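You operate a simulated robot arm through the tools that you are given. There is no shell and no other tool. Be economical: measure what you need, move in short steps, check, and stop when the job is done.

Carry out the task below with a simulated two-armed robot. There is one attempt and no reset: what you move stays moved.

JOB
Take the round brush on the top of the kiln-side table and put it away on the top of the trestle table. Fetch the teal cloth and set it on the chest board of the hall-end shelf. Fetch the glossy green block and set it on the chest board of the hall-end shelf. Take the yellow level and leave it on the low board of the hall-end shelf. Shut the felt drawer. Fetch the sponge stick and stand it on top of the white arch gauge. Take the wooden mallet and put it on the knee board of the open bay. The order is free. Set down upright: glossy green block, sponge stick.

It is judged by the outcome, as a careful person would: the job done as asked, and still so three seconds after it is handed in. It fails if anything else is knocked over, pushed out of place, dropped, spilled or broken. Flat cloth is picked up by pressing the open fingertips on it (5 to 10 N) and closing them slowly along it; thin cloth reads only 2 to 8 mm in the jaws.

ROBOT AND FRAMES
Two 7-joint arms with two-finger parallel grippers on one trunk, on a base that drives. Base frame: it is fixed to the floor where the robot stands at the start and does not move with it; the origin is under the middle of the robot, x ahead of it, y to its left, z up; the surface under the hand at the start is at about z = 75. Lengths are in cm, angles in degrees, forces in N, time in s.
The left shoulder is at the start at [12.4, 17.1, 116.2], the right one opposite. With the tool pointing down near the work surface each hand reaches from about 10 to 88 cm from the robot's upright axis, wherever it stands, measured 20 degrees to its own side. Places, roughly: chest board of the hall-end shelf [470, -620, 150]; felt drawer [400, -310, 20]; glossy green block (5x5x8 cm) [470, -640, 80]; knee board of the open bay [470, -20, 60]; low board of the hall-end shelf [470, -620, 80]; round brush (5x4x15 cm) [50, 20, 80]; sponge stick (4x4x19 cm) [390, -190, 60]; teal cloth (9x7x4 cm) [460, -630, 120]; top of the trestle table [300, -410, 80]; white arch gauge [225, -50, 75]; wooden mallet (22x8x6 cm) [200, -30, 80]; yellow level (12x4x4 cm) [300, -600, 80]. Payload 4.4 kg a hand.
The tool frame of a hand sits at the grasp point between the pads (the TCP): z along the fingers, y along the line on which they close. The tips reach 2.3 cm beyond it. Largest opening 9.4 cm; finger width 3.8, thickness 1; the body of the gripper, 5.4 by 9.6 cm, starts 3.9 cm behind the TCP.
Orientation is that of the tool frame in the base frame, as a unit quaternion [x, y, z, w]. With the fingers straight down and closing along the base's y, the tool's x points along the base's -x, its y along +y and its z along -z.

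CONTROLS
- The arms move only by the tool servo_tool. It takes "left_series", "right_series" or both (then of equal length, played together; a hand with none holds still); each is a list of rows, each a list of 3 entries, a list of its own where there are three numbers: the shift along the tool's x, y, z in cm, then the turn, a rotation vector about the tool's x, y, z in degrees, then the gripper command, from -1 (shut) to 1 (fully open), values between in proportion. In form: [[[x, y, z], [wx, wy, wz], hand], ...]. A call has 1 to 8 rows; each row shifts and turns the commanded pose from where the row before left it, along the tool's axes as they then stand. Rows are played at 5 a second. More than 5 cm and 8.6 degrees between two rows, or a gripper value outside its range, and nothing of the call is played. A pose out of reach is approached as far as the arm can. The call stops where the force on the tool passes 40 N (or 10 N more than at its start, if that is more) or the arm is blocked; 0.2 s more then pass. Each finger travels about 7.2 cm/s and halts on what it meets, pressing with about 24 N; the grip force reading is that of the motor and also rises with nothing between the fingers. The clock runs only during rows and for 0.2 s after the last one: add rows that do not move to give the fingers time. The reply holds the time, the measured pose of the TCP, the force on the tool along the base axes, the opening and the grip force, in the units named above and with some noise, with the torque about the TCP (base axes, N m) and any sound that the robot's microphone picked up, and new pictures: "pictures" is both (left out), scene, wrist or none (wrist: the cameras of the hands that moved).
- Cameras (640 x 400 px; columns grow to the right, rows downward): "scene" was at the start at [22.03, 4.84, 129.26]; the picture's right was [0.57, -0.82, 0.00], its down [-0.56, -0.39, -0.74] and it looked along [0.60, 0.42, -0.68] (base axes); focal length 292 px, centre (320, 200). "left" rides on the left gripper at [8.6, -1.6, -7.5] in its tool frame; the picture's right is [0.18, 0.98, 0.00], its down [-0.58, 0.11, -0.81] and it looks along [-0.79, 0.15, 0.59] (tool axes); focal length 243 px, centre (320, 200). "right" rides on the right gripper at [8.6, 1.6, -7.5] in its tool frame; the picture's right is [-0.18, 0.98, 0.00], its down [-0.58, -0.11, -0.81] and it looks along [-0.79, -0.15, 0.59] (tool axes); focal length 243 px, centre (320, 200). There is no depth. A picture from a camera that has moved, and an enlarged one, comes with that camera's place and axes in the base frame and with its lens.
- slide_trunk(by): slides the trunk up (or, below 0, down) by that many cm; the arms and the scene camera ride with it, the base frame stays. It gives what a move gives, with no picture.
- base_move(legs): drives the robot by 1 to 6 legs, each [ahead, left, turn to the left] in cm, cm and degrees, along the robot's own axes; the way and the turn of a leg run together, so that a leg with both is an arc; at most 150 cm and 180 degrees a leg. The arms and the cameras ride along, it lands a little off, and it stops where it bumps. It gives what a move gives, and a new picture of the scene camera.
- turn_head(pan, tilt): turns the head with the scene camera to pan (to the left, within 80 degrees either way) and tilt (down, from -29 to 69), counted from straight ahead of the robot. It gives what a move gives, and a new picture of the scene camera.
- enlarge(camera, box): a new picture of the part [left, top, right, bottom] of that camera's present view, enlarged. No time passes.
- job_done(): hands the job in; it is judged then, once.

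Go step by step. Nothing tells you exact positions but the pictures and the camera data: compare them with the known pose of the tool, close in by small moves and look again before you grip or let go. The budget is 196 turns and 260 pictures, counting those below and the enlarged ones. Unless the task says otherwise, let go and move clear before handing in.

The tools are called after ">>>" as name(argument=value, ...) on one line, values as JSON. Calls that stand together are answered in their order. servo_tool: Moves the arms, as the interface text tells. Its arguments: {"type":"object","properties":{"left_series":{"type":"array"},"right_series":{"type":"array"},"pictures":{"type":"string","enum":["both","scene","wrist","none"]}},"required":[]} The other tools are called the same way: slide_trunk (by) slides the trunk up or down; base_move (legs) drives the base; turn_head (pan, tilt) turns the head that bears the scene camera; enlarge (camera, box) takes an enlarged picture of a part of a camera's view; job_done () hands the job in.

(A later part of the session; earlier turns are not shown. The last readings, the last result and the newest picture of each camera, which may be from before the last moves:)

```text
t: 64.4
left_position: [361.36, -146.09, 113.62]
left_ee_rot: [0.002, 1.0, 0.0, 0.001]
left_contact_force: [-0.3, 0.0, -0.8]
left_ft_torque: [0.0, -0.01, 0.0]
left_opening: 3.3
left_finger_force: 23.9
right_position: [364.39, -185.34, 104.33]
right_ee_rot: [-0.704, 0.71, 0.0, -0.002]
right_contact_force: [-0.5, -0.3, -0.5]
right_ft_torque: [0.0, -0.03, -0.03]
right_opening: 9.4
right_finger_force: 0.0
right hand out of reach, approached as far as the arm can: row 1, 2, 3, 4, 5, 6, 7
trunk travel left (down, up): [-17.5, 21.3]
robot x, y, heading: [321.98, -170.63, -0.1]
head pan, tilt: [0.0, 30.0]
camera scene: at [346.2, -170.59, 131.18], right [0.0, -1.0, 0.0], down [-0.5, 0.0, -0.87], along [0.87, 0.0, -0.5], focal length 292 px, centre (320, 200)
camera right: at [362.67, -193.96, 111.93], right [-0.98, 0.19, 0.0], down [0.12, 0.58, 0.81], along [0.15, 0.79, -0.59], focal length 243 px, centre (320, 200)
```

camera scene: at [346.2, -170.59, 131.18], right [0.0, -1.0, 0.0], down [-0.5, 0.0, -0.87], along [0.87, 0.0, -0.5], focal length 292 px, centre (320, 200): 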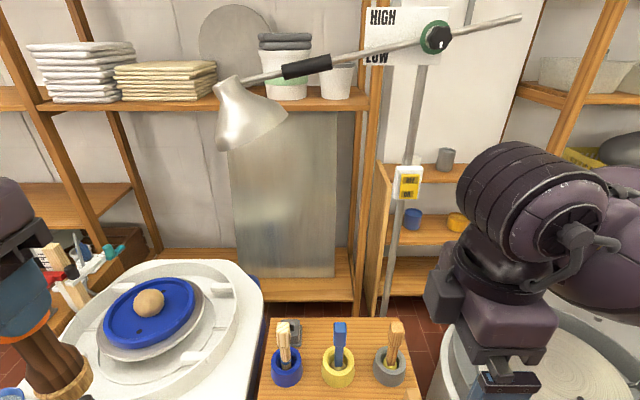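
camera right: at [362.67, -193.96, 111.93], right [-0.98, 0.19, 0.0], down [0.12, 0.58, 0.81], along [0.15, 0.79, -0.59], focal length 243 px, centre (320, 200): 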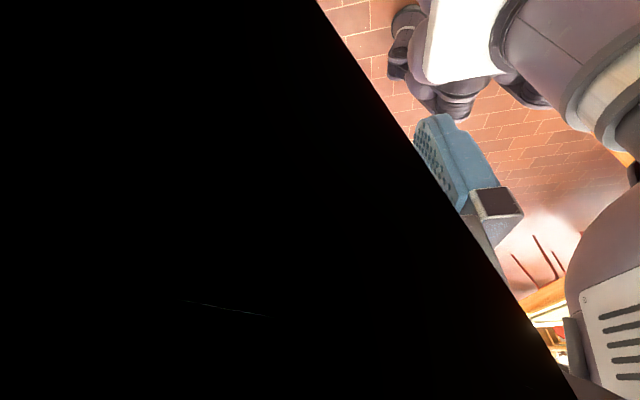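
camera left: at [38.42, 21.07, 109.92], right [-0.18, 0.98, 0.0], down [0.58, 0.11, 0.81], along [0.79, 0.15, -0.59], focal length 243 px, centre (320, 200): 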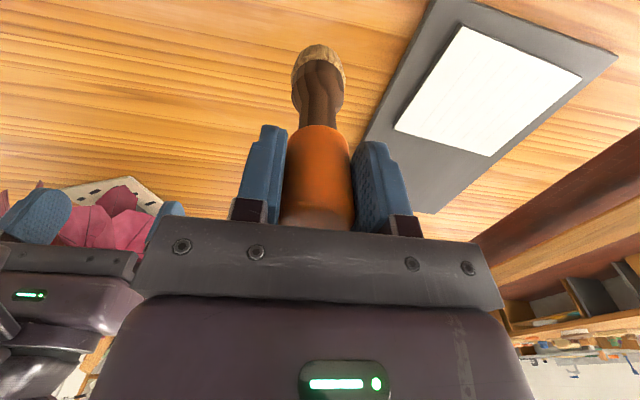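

That orientation hits a joint limit. I'll turn back to a 45° orientation, which still keeps the camera clear, and then move over.

>>> servo_tool(right_series=[[[0, 0, 0], [0, 0, 7.5], 1], [[0, 0, 0], [0, 0, 7.5], 1], [[0, 0, 0], [0, 0, 7.5], 1], [[0, 0, 0], [0, 0, 7.5], 1], [[0, 0, 0], [0, 0, 7.5], 1], [[0, 0, 0], [0, 0, 7.5], 1]], pictures="none")

>>> servo_tool(right_series=[[[-2.49, -3.34, 0], [0, 0, 0], 1], [[-2.49, -3.34, 0], [0, 0, 0], 1], [[-2.49, -3.34, 0], [0, 0, 0], 1], [[-2.49, -3.34, 0], [0, 0, 0], 1], [[-2.49, -3.34, 0], [0, 0, 0], 1], [[-2.49, -3.34, 0], [0, 0, 0], 1], [[-2.49, -3.34, 0], [0, 0, 0], 1], [[0, 0, 0], [0, 0, 0], 1]])

```text
t: 65.8
left_position: [361.24, -146.07, 113.51]
left_ee_rot: [0.001, 1.0, 0.001, 0.0]
left_contact_force: [-0.6, -0.2, -1.2]
left_ft_torque: [0.04, 0.02, 0.02]
left_opening: 3.29
left_finger_force: 23.8
right_position: [364.32, -185.26, 104.32]
right_ee_rot: [-0.378, 0.926, 0.001, 0.0]
right_contact_force: [0.1, -0.3, 0.2]
right_ft_torque: [0.03, -0.03, 0.0]
right_opening: 9.39
right_finger_force: 0.0
trunk travel left (down, up): [-17.5, 21.3]
robot x, y, heading: [321.99, -170.62, -0.3]
head pan, tilt: [0.0, 30.0]
```

```text
t: 67.6
left_position: [361.41, -146.13, 113.63]
left_ee_rot: [0.001, 1.0, -0.001, 0.0]
left_contact_force: [0.1, 0.4, -0.6]
left_ft_torque: [0.03, 0.02, 0.01]
left_opening: 3.32
left_finger_force: 24.2
right_position: [392.08, -189.43, 104.03]
right_ee_rot: [-0.38, 0.925, 0.0, -0.001]
right_contact_force: [0.6, 0.4, -0.5]
right_ft_torque: [-0.02, 0.0, -0.01]
right_opening: 9.42
right_finger_force: 0.1
right hand out of reach, approached as far as the arm can: row 7
trunk travel left (down, up): [-17.5, 21.3]
robot x, y, heading: [322.2, -170.42, -0.3]
head pan, tilt: [0.0, 30.0]
camera scene: at [346.23, -170.59, 131.18], right [0.0, -1.0, 0.0], down [-0.5, 0.0, -0.87], along [0.87, 0.0, -0.5], focal length 292 px, centre (320, 200)
camera right: at [384.85, -194.42, 111.72], right [-0.56, 0.83, 0.0], down [0.49, 0.33, 0.81], along [0.67, 0.45, -0.59], focal length 243 px, centre (320, 200)
```

scene: 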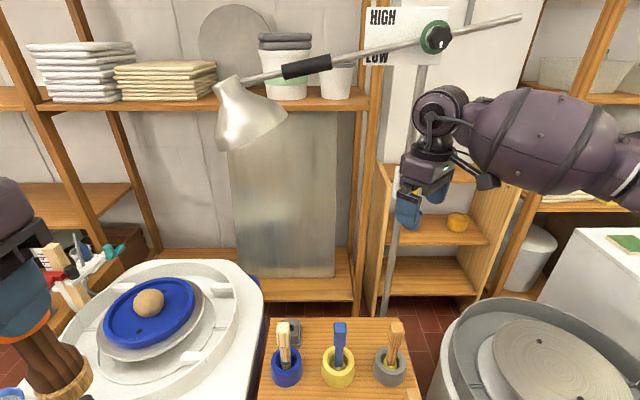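
right: 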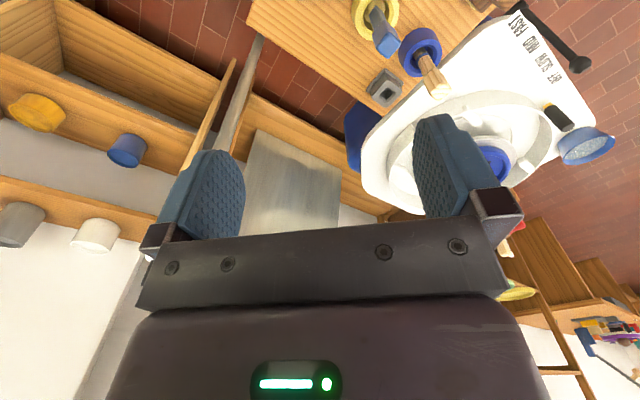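

The blue stick's position checks out in both cameras, so the estimate of [393.3, −189.6] is reliable. I'll descend to z ≈ 80 and recheck.

>>> servo_tool(right_series=[[[0, 0, 4.8], [0, 0, 0], 1], [[0, 0, 4.8], [0, 0, 0], 1], [[0, 0, 4.8], [0, 0, 0], 1], [[-0.4, -0.4, 4.7], [0, 0, 0], 1], [[-0.4, -0.4, 4.7], [0, 0, 0], 1], [[0, 0, 0], [0, 0, 0], 1]])

```text
t: 69.0
left_position: [361.25, -146.06, 113.5]
left_ee_rot: [0.001, 1.0, 0.0, 0.0]
left_contact_force: [0.6, -0.1, 0.1]
left_ft_torque: [-0.04, -0.03, -0.01]
left_opening: 3.29
left_finger_force: 23.8
right_position: [392.26, -189.72, 94.4]
right_ee_rot: [-0.378, 0.926, 0.0, -0.001]
right_contact_force: [0.8, 0.4, -0.1]
right_ft_torque: [0.0, 0.02, 0.03]
right_opening: 9.38
right_finger_force: 0.1
right hand out of reach, approached as far as the arm can: row 3, 4, 5
trunk travel left (down, up): [-17.5, 21.3]
robot x, y, heading: [322.06, -170.71, -0.2]
head pan, tilt: [0.0, 30.0]
camera scene: at [346.2, -170.58, 131.18], right [0.0, -1.0, 0.0], down [-0.5, 0.0, -0.87], along [0.87, 0.0, -0.5], focal length 292 px, centre (320, 200)
camera right: at [384.95, -194.56, 101.93], right [-0.56, 0.83, 0.0], down [0.49, 0.33, 0.81], along [0.67, 0.45, -0.59], focal length 243 px, centre (320, 200)
```

scene: 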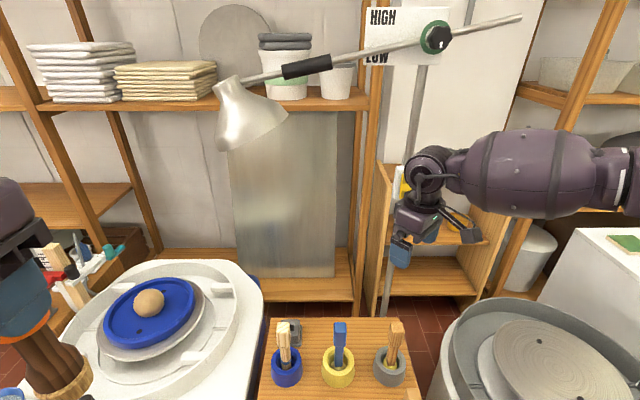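
right: 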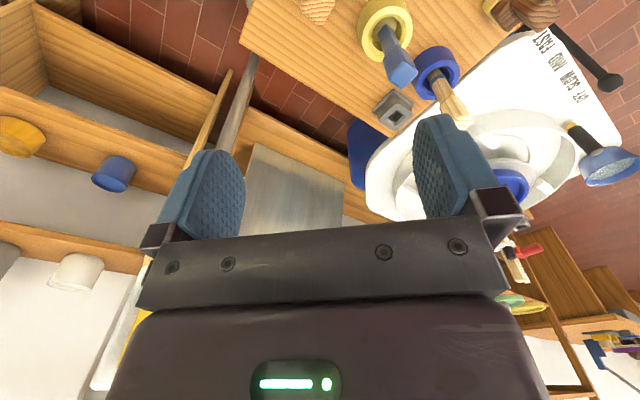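

The arm is at its lower limit here, so I'll lower the trunk by 16 cm.

>>> slide_trunk(by=-16)

>>> servo_tool(right_series=[[[0, 0, 0], [0, 0, 0], 1]])

```text
t: 70.8
left_position: [366.87, -146.07, 85.8]
left_ee_rot: [0.002, 0.973, 0.0, -0.232]
left_contact_force: [0.2, 0.2, -1.6]
left_ft_torque: [-0.01, -0.01, 0.0]
left_opening: 3.28
left_finger_force: 23.7
right_position: [392.17, -189.69, 78.74]
right_ee_rot: [-0.38, 0.925, 0.001, 0.0]
right_contact_force: [-0.5, -0.2, -0.4]
right_ft_torque: [-0.01, 0.0, -0.02]
right_opening: 9.38
right_finger_force: 0.1
trunk travel left (down, up): [-1.5, 37.3]
robot x, y, heading: [321.92, -170.21, -0.1]
head pan, tilt: [0.0, 30.0]
```

```text
t: 71.2
left_position: [366.96, -146.06, 85.68]
left_ee_rot: [0.002, 0.972, 0.001, -0.233]
left_contact_force: [0.3, 0.7, -0.9]
left_ft_torque: [-0.01, -0.01, -0.01]
left_opening: 3.27
left_finger_force: 23.9
right_position: [392.17, -189.67, 78.44]
right_ee_rot: [-0.38, 0.925, -0.001, -0.001]
right_contact_force: [-0.1, 0.1, -0.3]
right_ft_torque: [0.01, 0.03, 0.01]
right_opening: 9.42
right_finger_force: 0.1
trunk travel left (down, up): [-1.5, 37.3]
robot x, y, heading: [321.99, -170.43, -0.3]
head pan, tilt: [0.0, 30.0]
camera scene: at [360.78, -170.64, 111.66], right [0.0, -1.0, 0.0], down [-0.5, 0.0, -0.87], along [0.87, 0.0, -0.5], focal length 292 px, centre (320, 200)
camera right: at [384.98, -194.61, 86.15], right [-0.56, 0.83, 0.0], down [0.49, 0.33, 0.81], along [0.67, 0.45, -0.59], focal length 243 px, centre (320, 200)
```

scene: 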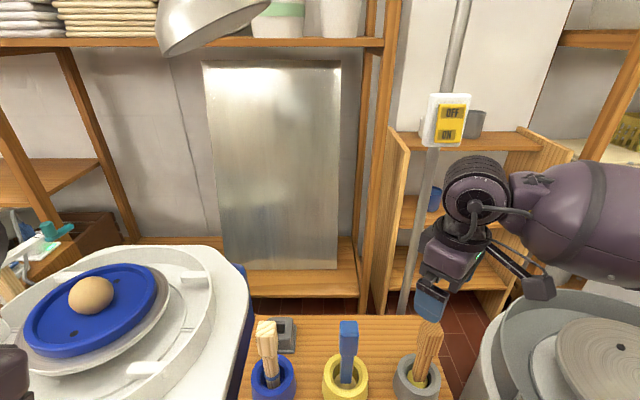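
right: 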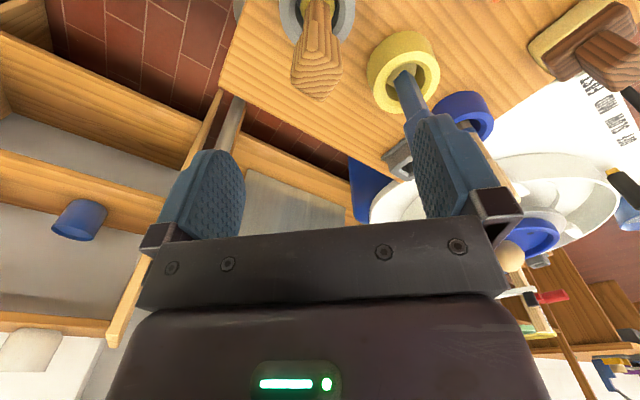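

The stick top is at [393.6, −189.5] by the wrist camera. I'll descend to z 65.3 and close.

>>> servo_tool(right_series=[[[-0.9, -0.8, 0], [0, 0, 0], 1], [[0, 0, 4.5], [0, 0, 0], 1], [[0, 0, 4.5], [0, 0, 0], 1], [[0, 0, 4.2], [0, 0, 0], 1], [[0, 0, 0], [0, 0, 0], 1]])

```text
t: 72.5
left_position: [366.96, -146.04, 85.69]
left_ee_rot: [0.001, 0.973, 0.0, -0.231]
left_contact_force: [0.2, 0.0, -0.1]
left_ft_torque: [0.03, -0.07, 0.01]
left_opening: 3.3
left_finger_force: 24.2
right_position: [393.53, -189.71, 65.4]
right_ee_rot: [-0.38, 0.925, 0.0, 0.0]
right_contact_force: [-0.6, 0.0, -0.2]
right_ft_torque: [0.0, 0.0, 0.0]
right_opening: 9.41
right_finger_force: 0.0
trunk travel left (down, up): [-1.5, 37.3]
robot x, y, heading: [322.09, -170.62, -0.2]
head pan, tilt: [0.0, 30.0]
camera scene: at [360.78, -170.64, 111.66], right [0.0, -1.0, 0.0], down [-0.5, 0.0, -0.87], along [0.87, 0.0, -0.5], focal length 292 px, centre (320, 200)
camera right: at [386.3, -194.64, 73.01], right [-0.56, 0.83, 0.0], down [0.49, 0.33, 0.81], along [0.67, 0.45, -0.59], focal length 243 px, centre (320, 200)
```

scene: 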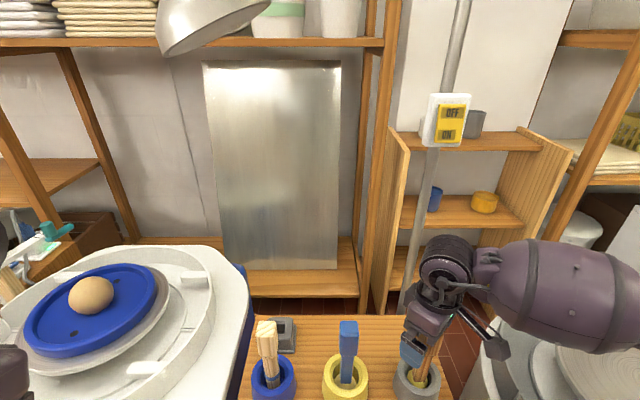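
right: 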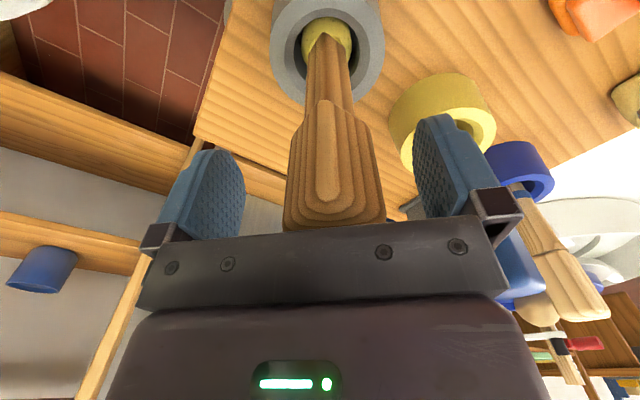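

The stick is between the fingers, but at 45° its square head would be gripped on its edges. I'll turn the hand back to square, where the camera still clears the tan stick, and check.

>>> servo_tool(right_series=[[[0, 0, 0], [0, 0, 7.4], 1], [[0, 0, 0], [0, 0, 7.4], 1], [[0, 0, 0], [0, 0, 7.4], 1], [[0, 0, 0], [0, 0, 7.4], 1], [[0, 0, 0], [0, 0, 7.4], 1], [[0, 0, 0], [0, 0, 7.4], 1], [[0, 0, 0], [0, 0, 0], 1]])

```text
t: 74.0
left_position: [366.94, -146.06, 85.65]
left_ee_rot: [0.001, 0.973, 0.001, -0.233]
left_contact_force: [-0.3, 0.0, -0.9]
left_ft_torque: [0.05, -0.03, 0.01]
left_opening: 3.28
left_finger_force: 23.8
right_position: [393.39, -189.61, 65.36]
right_ee_rot: [-0.002, 1.0, 0.0, -0.001]
right_contact_force: [-0.1, 0.3, -0.2]
right_ft_torque: [0.04, 0.0, -0.03]
right_opening: 9.41
right_finger_force: 0.1
trunk travel left (down, up): [-1.5, 37.3]
robot x, y, heading: [321.9, -170.23, -0.0]
head pan, tilt: [0.0, 30.0]
camera scene: at [360.79, -170.64, 111.65], right [0.0, -1.0, 0.0], down [-0.5, 0.0, -0.87], along [0.87, 0.0, -0.5], focal length 292 px, centre (320, 200)
camera right: at [384.76, -188.05, 72.93], right [0.18, 0.98, 0.0], down [0.58, -0.11, 0.81], along [0.79, -0.15, -0.59], focal length 243 px, centre (320, 200)
```

scene: 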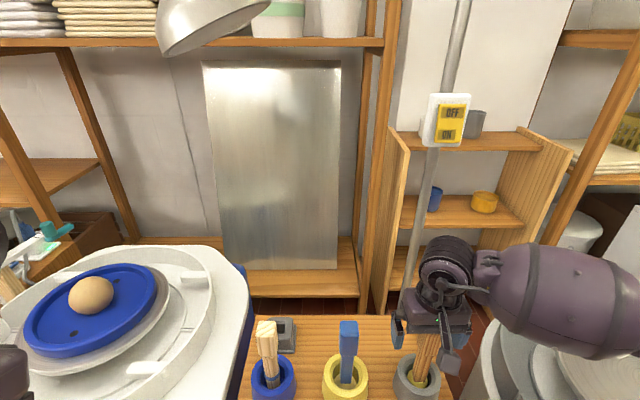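
right: 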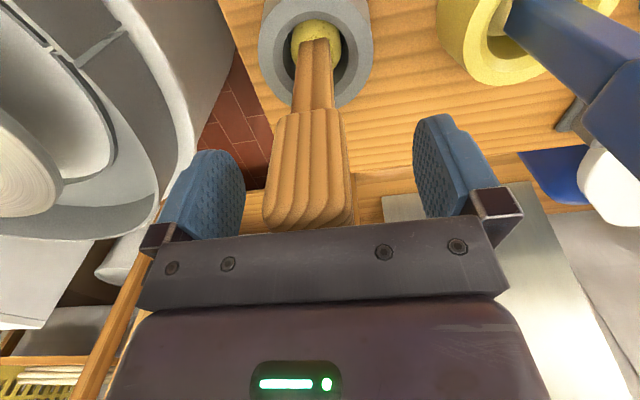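

Square alignment looks good; the stick sits slightly to the −y side. I'll shift 0.7 cm, close, and lift straight out of the cup.

>>> servo_tool(right_series=[[[0, -0.7, 0], [0, 0, 0], 1], [[0, 0, 0], [0, 0, 0], 0.2], [[0, 0, 0], [0, 0, 0], -0.2], [[0, 0, 0], [0, 0, 0], -0.6], [[0, 0, 0], [0, 0, 0], -1], [[0, 0, 0], [0, 0, 0], -1], [[0, 0, 0], [0, 0, 0], -1]])

```text
t: 75.7
left_position: [366.93, -146.14, 85.62]
left_ee_rot: [0.001, 0.973, 0.0, -0.232]
left_contact_force: [-0.2, -0.5, -0.2]
left_ft_torque: [0.04, -0.02, -0.02]
left_opening: 3.27
left_finger_force: 23.8
right_position: [393.31, -190.22, 65.29]
right_ee_rot: [-0.003, 1.0, 0.001, 0.0]
right_contact_force: [0.3, -0.8, 0.2]
right_ft_torque: [-0.11, 0.0, 0.01]
right_opening: 3.2
right_finger_force: 23.7
trunk travel left (down, up): [-1.5, 37.3]
robot x, y, heading: [321.91, -170.21, -0.4]
head pan, tilt: [0.0, 30.0]
camera scene: at [360.79, -170.65, 111.65], right [0.0, -1.0, 0.0], down [-0.5, 0.0, -0.87], along [0.87, 0.0, -0.5], focal length 292 px, centre (320, 200)
camera right: at [384.8, -188.74, 72.95], right [0.18, 0.98, 0.0], down [0.58, -0.11, 0.81], along [0.79, -0.15, -0.59], focal length 243 px, centre (320, 200)
```

scene: 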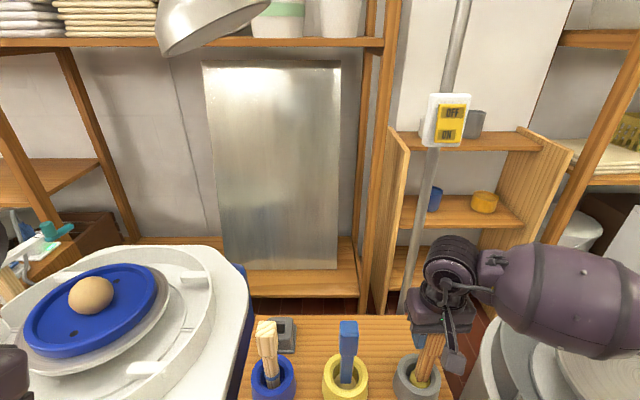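
right: 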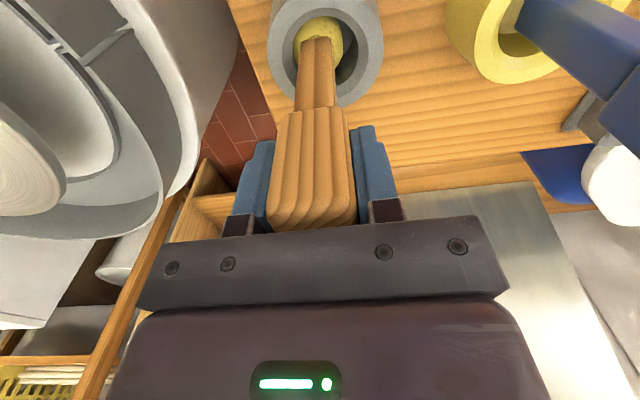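

Gripped at 3.2 cm. Now lifting straight up.

>>> servo_tool(right_series=[[[0, 0, -2], [0, 0, 0], -1], [[0, 0, -3], [0, 0, 0], -1], [[0, 0, -4], [0, 0, 0], -1], [[0, 0, -4], [0, 0, 0], -1], [[0, 0, -4], [0, 0, 0], -1], [[0, 0, -4], [0, 0, 0], -1], [[0, 0, -2], [0, 0, 0], -1], [[0, 0, 0], [0, 0, 0], -1]])

```text
t: 77.5
left_position: [366.85, -146.08, 85.53]
left_ee_rot: [0.001, 0.973, 0.0, -0.232]
left_contact_force: [-0.3, -0.3, -0.4]
left_ft_torque: [0.03, 0.0, 0.0]
left_opening: 3.3
left_finger_force: 23.9
right_position: [393.11, -190.33, 88.56]
right_ee_rot: [-0.002, 1.0, 0.0, -0.001]
right_contact_force: [-0.2, -0.3, -1.0]
right_ft_torque: [0.0, 0.02, -0.05]
right_opening: 3.16
right_finger_force: 24.1
trunk travel left (down, up): [-1.5, 37.3]
robot x, y, heading: [322.0, -170.8, -0.3]
head pan, tilt: [0.0, 30.0]
camera scene: at [360.81, -170.65, 111.63], right [0.0, -1.0, 0.0], down [-0.5, 0.0, -0.87], along [0.87, 0.0, -0.5], focal length 292 px, centre (320, 200)
camera right: at [384.63, -188.82, 96.08], right [0.18, 0.98, 0.0], down [0.58, -0.11, 0.8], along [0.79, -0.14, -0.59], focal length 243 px, centre (320, 200)
```

scene: 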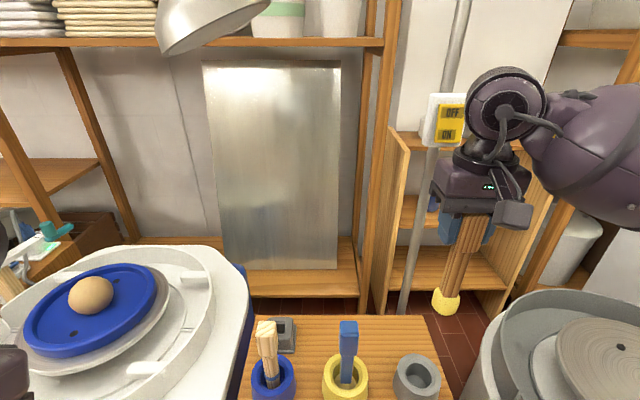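
right: 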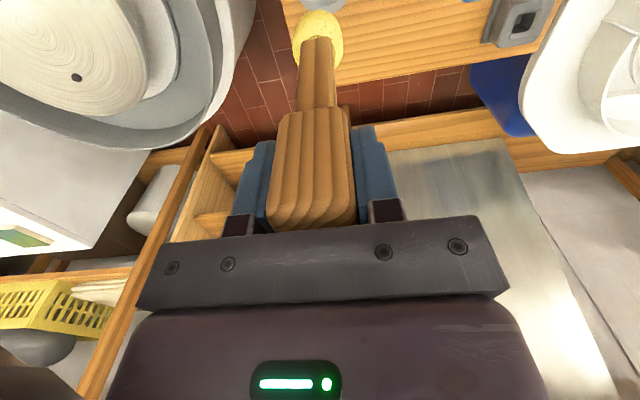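

The sponge stick is out with its yellow foot visible. I'll raise the trunk back and then back away.

>>> slide_trunk(by=16)

>>> base_move(legs=[[-30, 0, 0]])

```text
t: 79.3
left_position: [367.03, -146.09, 101.52]
left_ee_rot: [0.0, 0.972, 0.0, -0.233]
left_contact_force: [0.5, -0.7, -1.1]
left_ft_torque: [0.01, 0.02, -0.01]
left_opening: 3.3
left_finger_force: 23.7
right_position: [393.5, -190.38, 104.04]
right_ee_rot: [-0.002, 1.0, 0.0, -0.003]
right_contact_force: [0.5, -0.4, -0.4]
right_ft_torque: [0.02, 0.01, 0.0]
right_opening: 3.19
right_finger_force: 24.1
trunk travel left (down, up): [-17.5, 21.3]
robot x, y, heading: [321.97, -170.93, -0.2]
head pan, tilt: [0.0, 30.0]
```

```text
t: 81.3
left_position: [337.13, -145.89, 101.6]
left_ee_rot: [0.0, 0.973, 0.0, -0.232]
left_contact_force: [0.2, -0.4, -1.0]
left_ft_torque: [0.02, -0.05, -0.01]
left_opening: 3.29
left_finger_force: 24.0
right_position: [363.74, -190.03, 104.42]
right_ee_rot: [-0.004, 1.0, 0.0, 0.0]
right_contact_force: [-0.3, 0.2, -1.2]
right_ft_torque: [-0.03, 0.0, -0.01]
right_opening: 3.19
right_finger_force: 24.5
trunk travel left (down, up): [-17.5, 21.3]
robot x, y, heading: [292.2, -170.33, -0.1]
head pan, tilt: [0.0, 30.0]
camera scene: at [316.44, -170.45, 131.18], right [0.0, -1.0, 0.0], down [-0.5, 0.0, -0.87], along [0.87, 0.0, -0.5], focal length 292 px, centre (320, 200)
```

scene: 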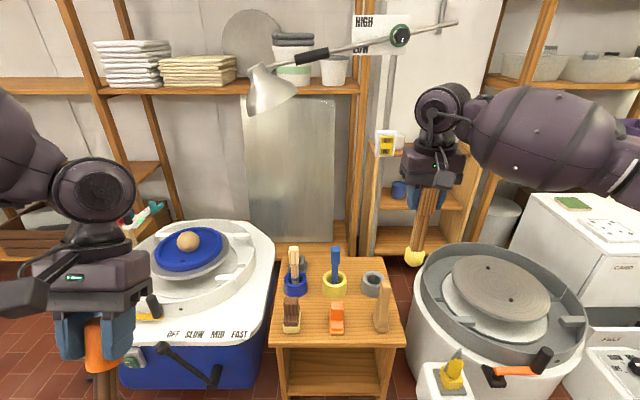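

The FELT drawer is the lower one in the white cabinet. Now I'll straighten and retract both hands, and drive to the far end of the table.

>>> servo_tool(left_series=[[[0, 0, 0], [0, -6.7, 0], -1], [[0, 0, 0], [0, -6.7, 0], -1], [[0, 0, 0], [0, -6.7, 0], -1], [[0, 0, 0], [0, -6.7, 0], -1], [[1, 0, -3], [0, 0, 0], -1], [[1, 0, -3], [0, 0, 0], -1], [[1, 0, -3], [0, 0, 0], -1], [[0, 0, 0], [0, 0, 0], -1]], right_series=[[[4, 0, 0], [0, 0, 0], -1], [[4, 0, 0], [0, 0, 0], -1], [[4, 0, 0], [0, 0, 0], -1], [[4, 0, 0], [0, 0, 0], -1], [[4, 0, 0], [0, 0, 0], -1], [[3, 0, 0], [0, 0, 0], -1], [[3, 0, 0], [0, 0, 0], -1], [[0, 0, 0], [0, 0, 0], -1]], pictures="none")

>>> base_move(legs=[[10, 65, 0], [10, 65, 0], [0, 0, 180]])

```text
t: 83.1
left_position: [334.14, -146.03, 110.34]
left_ee_rot: [-0.001, 1.0, 0.001, -0.002]
left_contact_force: [0.9, 0.3, -1.3]
left_ft_torque: [0.01, 0.04, 0.01]
left_opening: 3.26
left_finger_force: 24.2
right_position: [337.75, -190.29, 104.26]
right_ee_rot: [-0.003, 1.0, 0.0, -0.003]
right_contact_force: [-0.4, 0.5, -0.8]
right_ft_torque: [-0.02, -0.01, 0.0]
right_opening: 3.17
right_finger_force: 23.9
trunk travel left (down, up): [-17.5, 21.3]
robot x, y, heading: [292.27, -170.54, 0.1]
head pan, tilt: [0.0, 30.0]
```

```text
t: 102.3
left_position: [270.18, -67.4, 110.38]
left_ee_rot: [1.0, 0.014, 0.001, 0.001]
left_contact_force: [-0.6, -0.6, -1.2]
left_ft_torque: [0.01, -0.01, -0.02]
left_opening: 3.28
left_finger_force: 23.9
right_position: [265.44, -23.58, 104.35]
right_ee_rot: [1.0, 0.018, 0.0, 0.0]
right_contact_force: [0.2, -0.1, -1.2]
right_ft_torque: [-0.01, 0.01, 0.0]
right_opening: 3.19
right_finger_force: 23.9
trunk travel left (down, up): [-17.5, 21.3]
robot x, y, heading: [311.36, -41.83, -178.4]
head pan, tilt: [0.0, 30.0]
camera scene: at [287.01, -42.42, 131.18], right [-0.03, 1.0, 0.0], down [0.5, 0.01, -0.87], along [-0.87, -0.02, -0.5], focal length 292 px, centre (320, 200)
```

scene: 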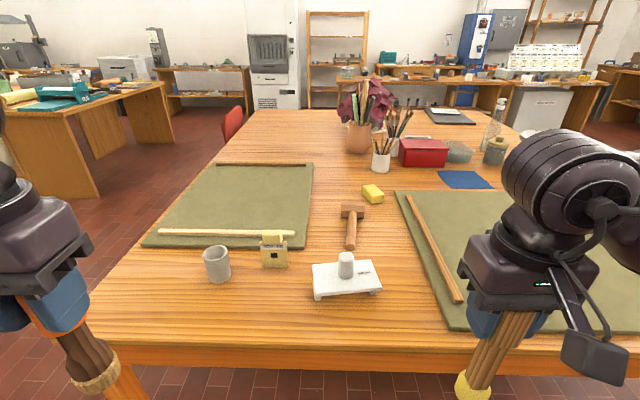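

I can see the mallet and the white arch gauge, which seems to have something grey on it. I'll enlarge.

>>> enlarge(camera="scene", box=[290, 180, 410, 310])

```text
3.08 times, centred on (350, 245) of scene
camera zoom: at [287.01, -42.42, 131.18], right [-0.03, 1.0, 0.0], down [0.5, 0.01, -0.87], along [-0.87, -0.02, -0.5], focal length 899 px, centre (228, 62)
```

zoom: 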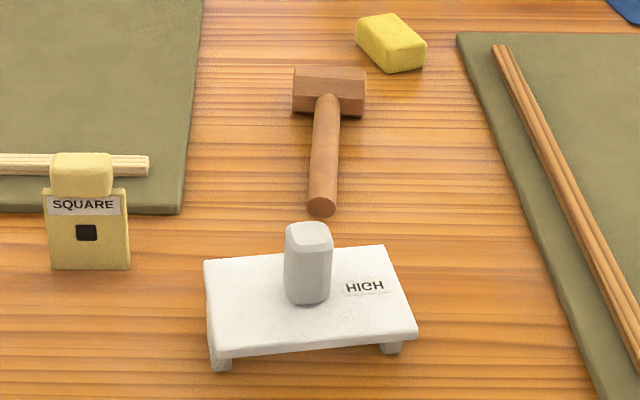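

The gauge is a small white bridge at about [233.5, −37.2] with a grey block standing at its centre. The free strip at its right side near [235.5, −32.2] should take the 4 cm sponge foot. I'll creep closer.

>>> base_move(legs=[[22, 0, -1.6]])

>>> turn_head(pan=0, tilt=55)

>>> servo_tool(right_series=[[[0, 0, 0], [0, 0, 0], -1]], pictures="wrist")

```text
t: 104.0
left_position: [247.03, -66.43, 110.41]
left_ee_rot: [1.0, -0.002, 0.001, 0.0]
left_contact_force: [-0.4, 0.3, -0.7]
left_ft_torque: [0.0, -0.01, -0.01]
left_opening: 3.27
left_finger_force: 24.2
right_position: [243.62, -22.22, 104.31]
right_ee_rot: [1.0, 0.002, 0.001, 0.0]
right_contact_force: [-0.6, -0.8, -1.7]
right_ft_torque: [0.04, 0.03, 0.0]
right_opening: 3.24
right_finger_force: 23.8
trunk travel left (down, up): [-17.5, 21.3]
robot x, y, heading: [288.94, -41.91, 179.6]
head pan, tilt: [0.0, 30.0]
camera scene: at [264.63, -41.9, 131.17], right [0.0, 1.0, 0.0], down [0.5, 0.0, -0.87], along [-0.87, 0.0, -0.5], focal length 292 px, centre (320, 200)
```

scene: 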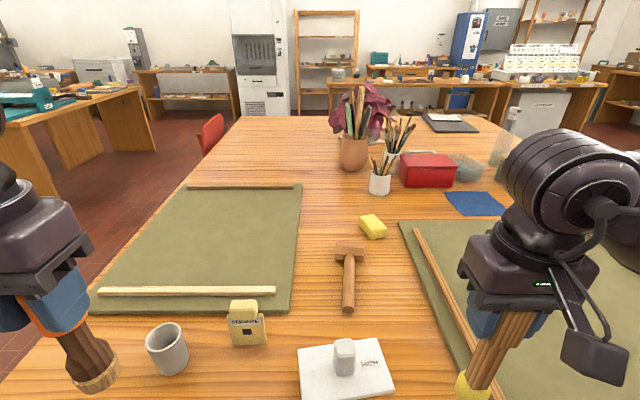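

```text
t: 104.9
left_position: [247.05, -66.47, 110.31]
left_ee_rot: [1.0, -0.001, 0.001, -0.001]
left_contact_force: [0.7, -0.3, -0.8]
left_ft_torque: [0.0, -0.02, 0.04]
left_opening: 3.28
left_finger_force: 24.0
right_position: [243.63, -22.27, 104.41]
right_ee_rot: [1.0, 0.001, 0.001, 0.0]
right_contact_force: [0.5, -0.5, -1.5]
right_ft_torque: [0.0, 0.0, 0.02]
right_opening: 3.16
right_finger_force: 23.9
trunk travel left (down, up): [-17.5, 21.3]
robot x, y, heading: [289.22, -42.21, 179.5]
head pan, tilt: [0.0, 55.0]
camera scene: at [266.52, -41.91, 127.58], right [0.0, 1.0, 0.0], down [0.82, 0.0, -0.57], along [-0.57, 0.0, -0.82], focal length 292 px, centre (320, 200)
```

scene: 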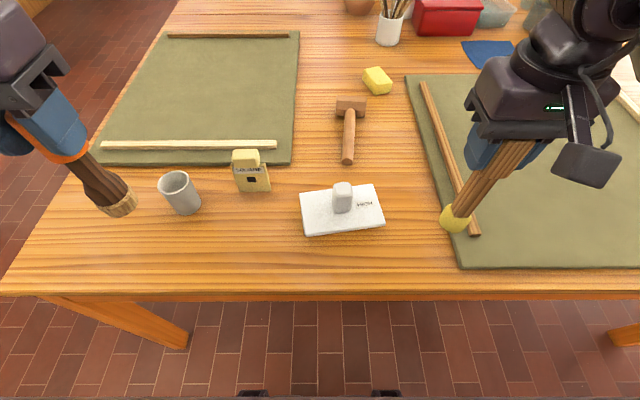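

```text
t: 105.3
left_position: [247.09, -66.41, 110.5]
left_ee_rot: [1.0, -0.002, 0.0, 0.0]
left_contact_force: [-0.1, 0.2, 0.2]
left_ft_torque: [0.02, -0.02, 0.0]
left_opening: 3.29
left_finger_force: 23.7
right_position: [243.5, -22.31, 104.39]
right_ee_rot: [1.0, 0.002, 0.002, -0.001]
right_contact_force: [-0.6, -0.2, -0.5]
right_ft_torque: [0.0, 0.02, -0.01]
right_opening: 3.2
right_finger_force: 23.9
trunk travel left (down, up): [-17.5, 21.3]
robot x, y, heading: [289.28, -41.64, 179.6]
head pan, tilt: [0.0, 55.0]
camera right: at [252.35, -23.89, 111.95], right [-0.18, -0.98, 0.0], down [-0.58, 0.11, 0.81], along [-0.79, 0.15, -0.59], focal length 243 px, centre (320, 200)
```

right: 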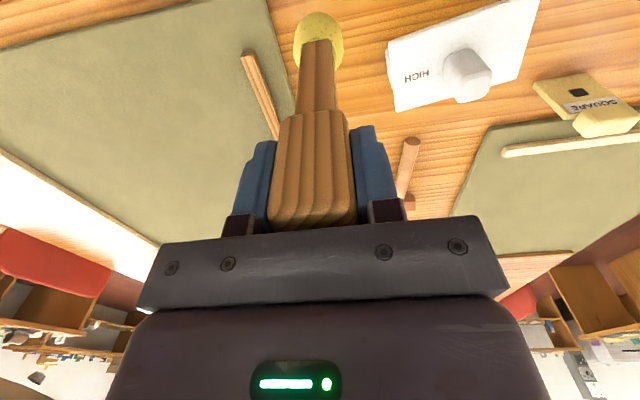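

I'll enlarge the gauge from this steeper view to fix its coordinates.

>>> enlarge(camera="scene", box=[270, 160, 490, 300])

```text
2.86 times, centred on (380, 230) of scene
camera zoom: at [266.52, -41.91, 127.58], right [0.0, 1.0, 0.0], down [0.82, 0.0, -0.57], along [-0.57, 0.0, -0.82], focal length 835 px, centre (149, 114)
```

zoom: 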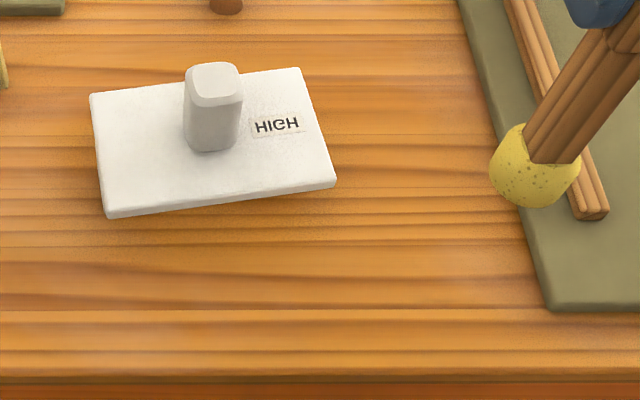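

The gauge centre is about [234.7, −37.7]; the target for the stick is [235.2, −32.7]. I'll move over it, raised.

>>> servo_tool(right_series=[[[0, 0, -3], [0, 0, 0], -1], [[-2.8, 3.5, 0], [0, 0, 0], -1], [[-2.8, 3.5, 0], [0, 0, 0], -1], [[-2.8, 3.4, 0], [0, 0, 0], -1], [[0, 0, 0], [0, 0, 0], -1]])

>>> enlarge(camera="scene", box=[270, 120, 450, 260])

```text
t: 106.5
left_position: [247.1, -66.41, 110.47]
left_ee_rot: [1.0, -0.002, 0.001, 0.0]
left_contact_force: [0.4, 0.5, -0.1]
left_ft_torque: [0.01, 0.01, -0.02]
left_opening: 3.29
left_finger_force: 24.1
right_position: [235.52, -32.65, 107.37]
right_ee_rot: [1.0, 0.001, 0.0, 0.0]
right_contact_force: [0.2, 0.0, -1.7]
right_ft_torque: [-0.02, 0.01, 0.02]
right_opening: 3.17
right_finger_force: 24.1
trunk travel left (down, up): [-17.5, 21.3]
robot x, y, heading: [289.06, -42.08, 179.9]
head pan, tilt: [0.0, 55.0]
camera scene: at [266.58, -41.84, 127.6], right [0.0, 1.0, 0.0], down [0.82, 0.0, -0.57], along [-0.57, 0.0, -0.82], focal length 292 px, centre (320, 200)
camera right: at [244.06, -34.25, 115.01], right [-0.18, -0.98, 0.0], down [-0.58, 0.11, 0.81], along [-0.79, 0.15, -0.59], focal length 243 px, centre (320, 200)
```

scene: 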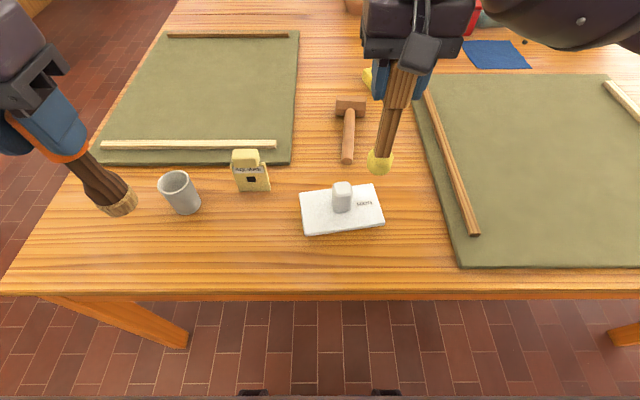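
right: 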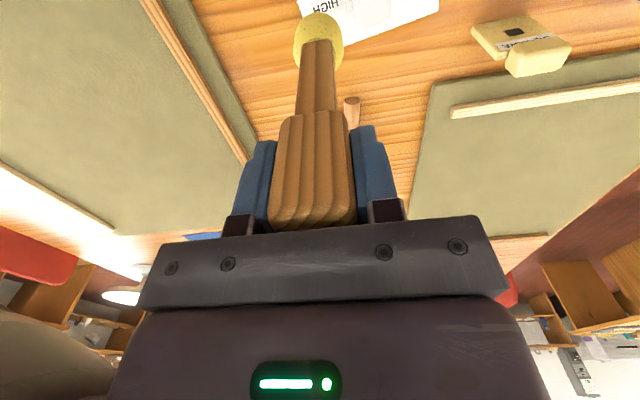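

```text
2.86 times, centred on (360, 190) of scene
camera zoom: at [266.58, -41.84, 127.6], right [0.0, 1.0, 0.0], down [0.82, 0.0, -0.57], along [-0.57, 0.0, -0.82], focal length 835 px, centre (206, 229)
```

zoom: 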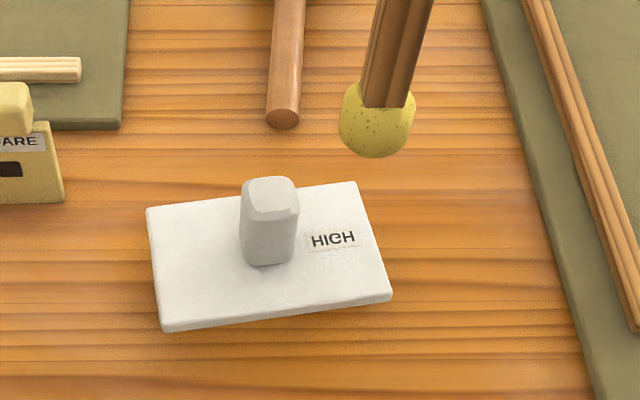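

The foot's bottom is near z 91. I'll descend to just above the plate and look again.

>>> servo_tool(right_series=[[[0, 0, 3], [0, 0, 0], -1], [[0, 0, 3], [0, 0, 0], -1], [[0, 0, 3], [0, 0, 0], -1], [[0, 0, 0], [0, 0, 0], -1]])

>>> enlarge(camera="scene", box=[270, 120, 450, 260])

```text
t: 107.5
left_position: [247.07, -66.43, 110.52]
left_ee_rot: [1.0, -0.001, 0.0, 0.0]
left_contact_force: [-0.8, 0.7, -0.9]
left_ft_torque: [0.05, -0.01, 0.0]
left_opening: 3.28
left_finger_force: 23.4
right_position: [235.3, -32.81, 98.43]
right_ee_rot: [1.0, 0.001, 0.001, 0.0]
right_contact_force: [-0.4, -0.7, -0.3]
right_ft_torque: [-0.02, 0.01, 0.03]
right_opening: 3.2
right_finger_force: 23.9
trunk travel left (down, up): [-17.5, 21.3]
robot x, y, heading: [288.87, -42.05, 179.7]
head pan, tilt: [0.0, 55.0]
camera scene: at [266.56, -41.93, 127.59], right [0.0, 1.0, 0.0], down [0.82, 0.0, -0.57], along [-0.57, 0.0, -0.82], focal length 292 px, centre (320, 200)
camera right: at [243.93, -34.34, 106.04], right [-0.18, -0.98, 0.0], down [-0.58, 0.11, 0.81], along [-0.79, 0.15, -0.59], focal length 243 px, centre (320, 200)
```

scene: 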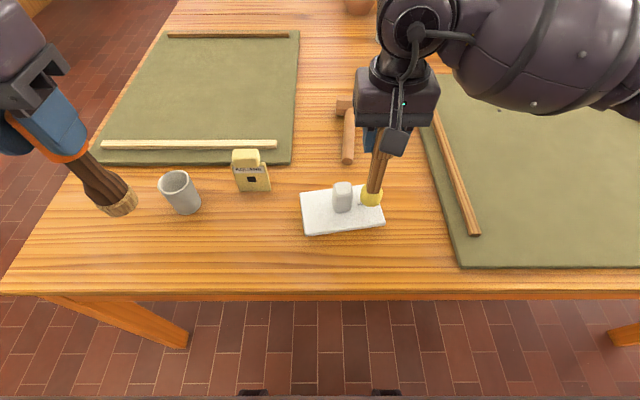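
right: 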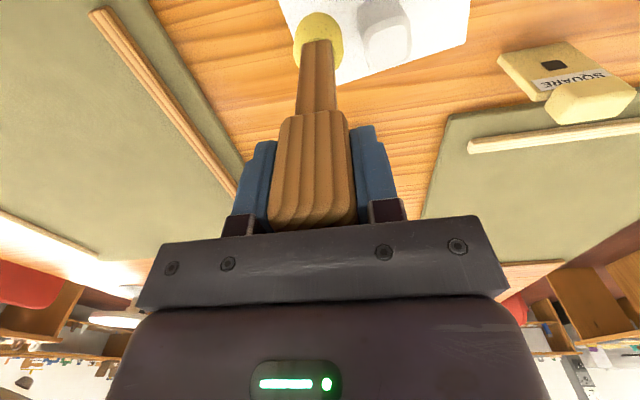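

```text
2.86 times, centred on (360, 190) of scene
camera zoom: at [266.56, -41.93, 127.59], right [0.0, 1.0, 0.0], down [0.82, 0.0, -0.57], along [-0.57, 0.0, -0.82], focal length 835 px, centre (206, 229)
```

zoom: 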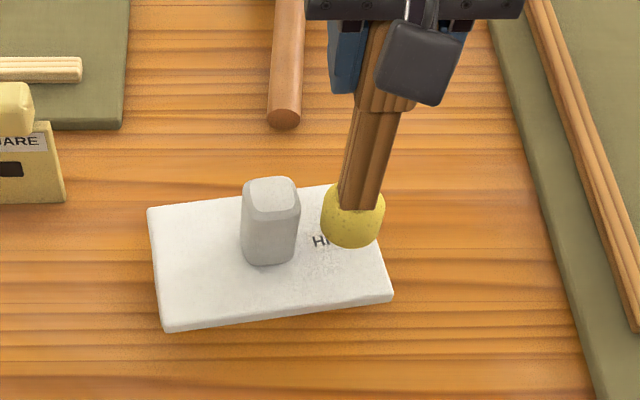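

Alignment looks good: the foot will land between the block and the plate's edge. I'll descend in small steps until contact.

>>> servo_tool(right_series=[[[0, 0, 1], [0, 0, 0], -1], [[0, 0, 0.7], [0, 0, 0], -1], [[0, 0, 0.4], [0, 0, 0], -1], [[0, 0, 0], [0, 0, 0], -1]], pictures="none")

>>> enlarge(camera="scene", box=[270, 120, 450, 260])

```text
t: 108.5
left_position: [247.07, -66.54, 110.46]
left_ee_rot: [1.0, -0.002, 0.001, 0.001]
left_contact_force: [0.0, -0.4, -1.8]
left_ft_torque: [0.02, -0.03, 0.02]
left_opening: 3.29
left_finger_force: 23.8
right_position: [235.23, -32.73, 96.34]
right_ee_rot: [1.0, 0.002, 0.001, 0.0]
right_contact_force: [-0.8, 0.7, -2.0]
right_ft_torque: [0.02, 0.01, 0.01]
right_opening: 3.19
right_finger_force: 23.7
trunk travel left (down, up): [-17.5, 21.3]
robot x, y, heading: [288.81, -42.45, 179.4]
head pan, tilt: [0.0, 55.0]
```

```text
2.86 times, centred on (360, 190) of scene
camera zoom: at [266.53, -41.91, 127.58], right [0.0, 1.0, 0.0], down [0.82, 0.0, -0.57], along [-0.57, 0.0, -0.82], focal length 835 px, centre (206, 229)
```

zoom: 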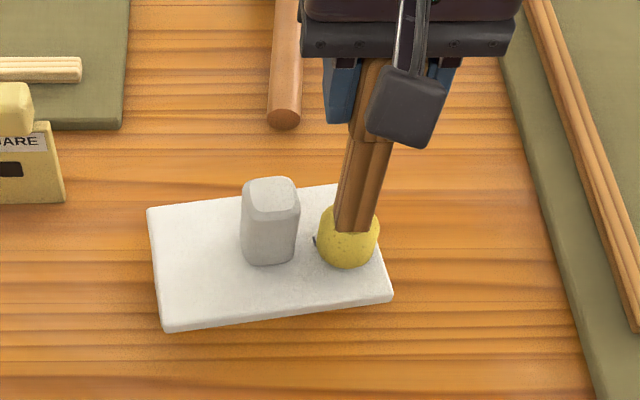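

>>> servo_tool(right_series=[[[0, 0, 0.4], [0, 0, 0], -1], [[0, 0, 0.4], [0, 0, 0], -1], [[0, 0, 0], [0, 0, 0], -1]], pictures="none")

```text
t: 109.3
left_position: [247.24, -66.36, 110.52]
left_ee_rot: [1.0, -0.002, 0.0, 0.0]
left_contact_force: [-0.3, 0.0, -0.1]
left_ft_torque: [0.03, -0.02, -0.02]
left_opening: 3.31
left_finger_force: 23.8
right_position: [235.52, -32.59, 95.68]
right_ee_rot: [1.0, 0.001, -0.001, 0.0]
right_contact_force: [-0.5, 0.4, 21.7]
right_ft_torque: [0.13, -0.09, 0.02]
right_opening: 3.15
right_finger_force: 24.0
trunk travel left (down, up): [-17.5, 21.3]
robot x, y, heading: [289.09, -41.97, 179.6]
head pan, tilt: [0.0, 55.0]
```

Contact at 21.7 N. I'll ease off 0.2 cm, open the fingers gradually, and look.

>>> servo_tool(right_series=[[[0, 0, -0.25], [0, 0, 0], -1], [[0, 0, 0], [0, 0, 0], -0.3], [[0, 0, 0], [0, 0, 0], 0.0], [[0, 0, 0], [0, 0, 0], 0.3], [[0, 0, 0], [0, 0, 0], 0.6], [[0, 0, 0], [0, 0, 0], 0.6]])

```text
t: 110.7
left_position: [247.04, -66.43, 110.52]
left_ee_rot: [1.0, -0.002, 0.001, 0.0]
left_contact_force: [0.5, 0.4, -0.5]
left_ft_torque: [0.02, 0.01, 0.01]
left_opening: 3.29
left_finger_force: 23.9
right_position: [235.32, -32.7, 95.75]
right_ee_rot: [1.0, 0.002, 0.002, 0.0]
right_contact_force: [-0.2, -0.2, 0.5]
right_ft_torque: [0.02, -0.04, -0.02]
right_opening: 7.53
right_finger_force: 0.0
trunk travel left (down, up): [-17.5, 21.3]
robot x, y, heading: [289.13, -42.02, 179.6]
head pan, tilt: [0.0, 55.0]
camera scene: at [266.53, -41.91, 127.58], right [0.0, 1.0, 0.0], down [0.82, 0.0, -0.57], along [-0.57, 0.0, -0.82], focal length 292 px, centre (320, 200)
camera right: at [244.04, -34.29, 103.32], right [-0.18, -0.98, 0.0], down [-0.58, 0.11, 0.81], along [-0.79, 0.15, -0.59], focal length 243 px, centre (320, 200)
```

scene: 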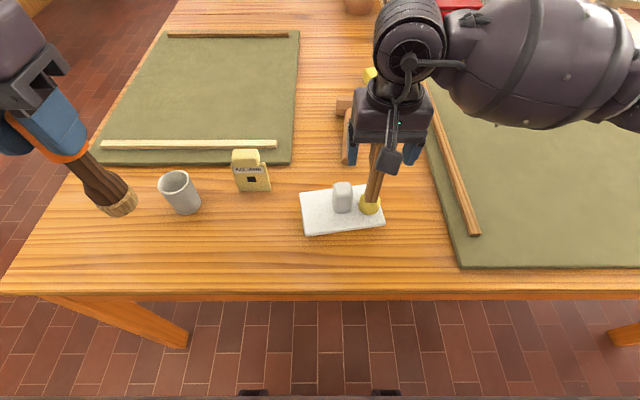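
right: 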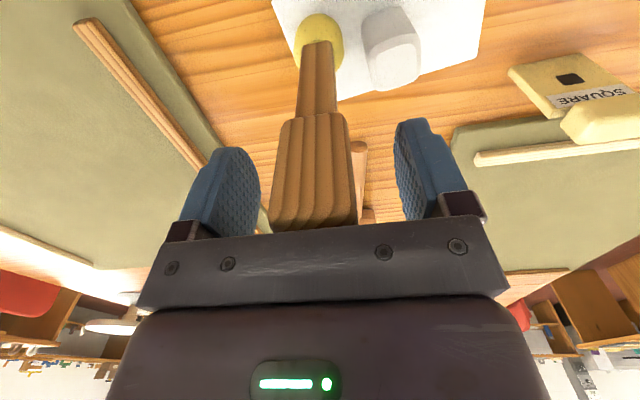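

It stands. Raising straight up, clear of the stick.

>>> servo_tool(right_series=[[[0, 0, -2], [0, 0, 0], 1], [[0, 0, -3], [0, 0, 0], 1], [[0, 0, -4], [0, 0, 0], 1], [[0, 0, -4], [0, 0, 0], 1], [[0, 5, 0], [0, 0, 0], 1], [[0, 5, 0], [0, 0, 0], 1], [[0, 5, 0], [0, 0, 0], 1], [[0, 0, 0], [0, 0, 0], 1]])

>>> enlarge(camera="scene", box=[270, 100, 450, 250])

```text
t: 112.5
left_position: [247.18, -66.35, 110.52]
left_ee_rot: [1.0, -0.002, 0.0, 0.001]
left_contact_force: [0.6, 0.3, -0.5]
left_ft_torque: [-0.04, -0.03, -0.01]
left_opening: 3.28
left_finger_force: 23.7
right_position: [235.24, -47.81, 108.53]
right_ee_rot: [1.0, 0.002, 0.001, 0.0]
right_contact_force: [-0.3, 0.1, 0.7]
right_ft_torque: [-0.05, 0.0, -0.03]
right_opening: 9.41
right_finger_force: 0.0
trunk travel left (down, up): [-17.5, 21.3]
robot x, y, heading: [289.29, -42.25, 179.8]
head pan, tilt: [0.0, 55.0]
camera scene: at [266.53, -41.79, 127.58], right [0.01, 1.0, 0.0], down [0.82, 0.0, -0.57], along [-0.57, 0.0, -0.82], focal length 292 px, centre (320, 200)
camera right: at [243.91, -49.41, 116.18], right [-0.18, -0.98, 0.0], down [-0.58, 0.11, 0.81], along [-0.79, 0.15, -0.59], focal length 243 px, centre (320, 200)
```

scene: 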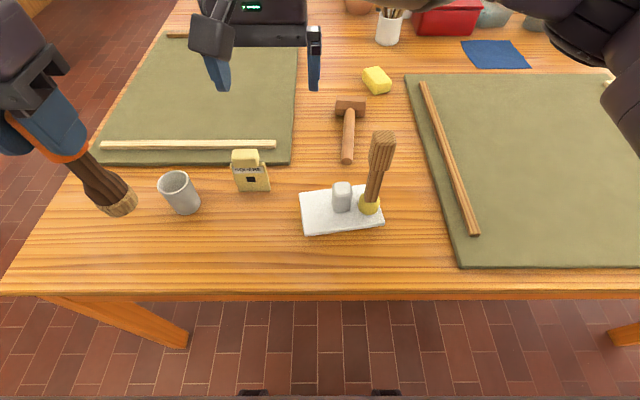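
right: 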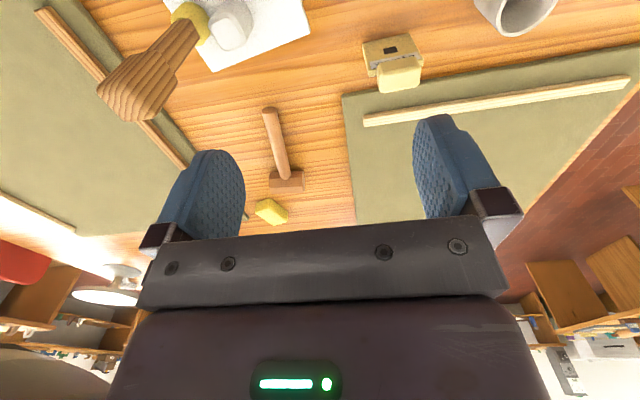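

```text
2.67 times, centred on (360, 175) of scene
camera zoom: at [266.53, -41.79, 127.58], right [0.01, 1.0, 0.0], down [0.82, 0.0, -0.57], along [-0.57, 0.0, -0.82], focal length 779 px, centre (213, 267)
```

zoom: 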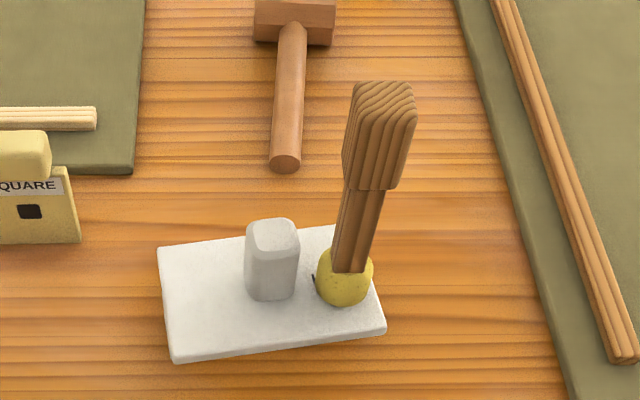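

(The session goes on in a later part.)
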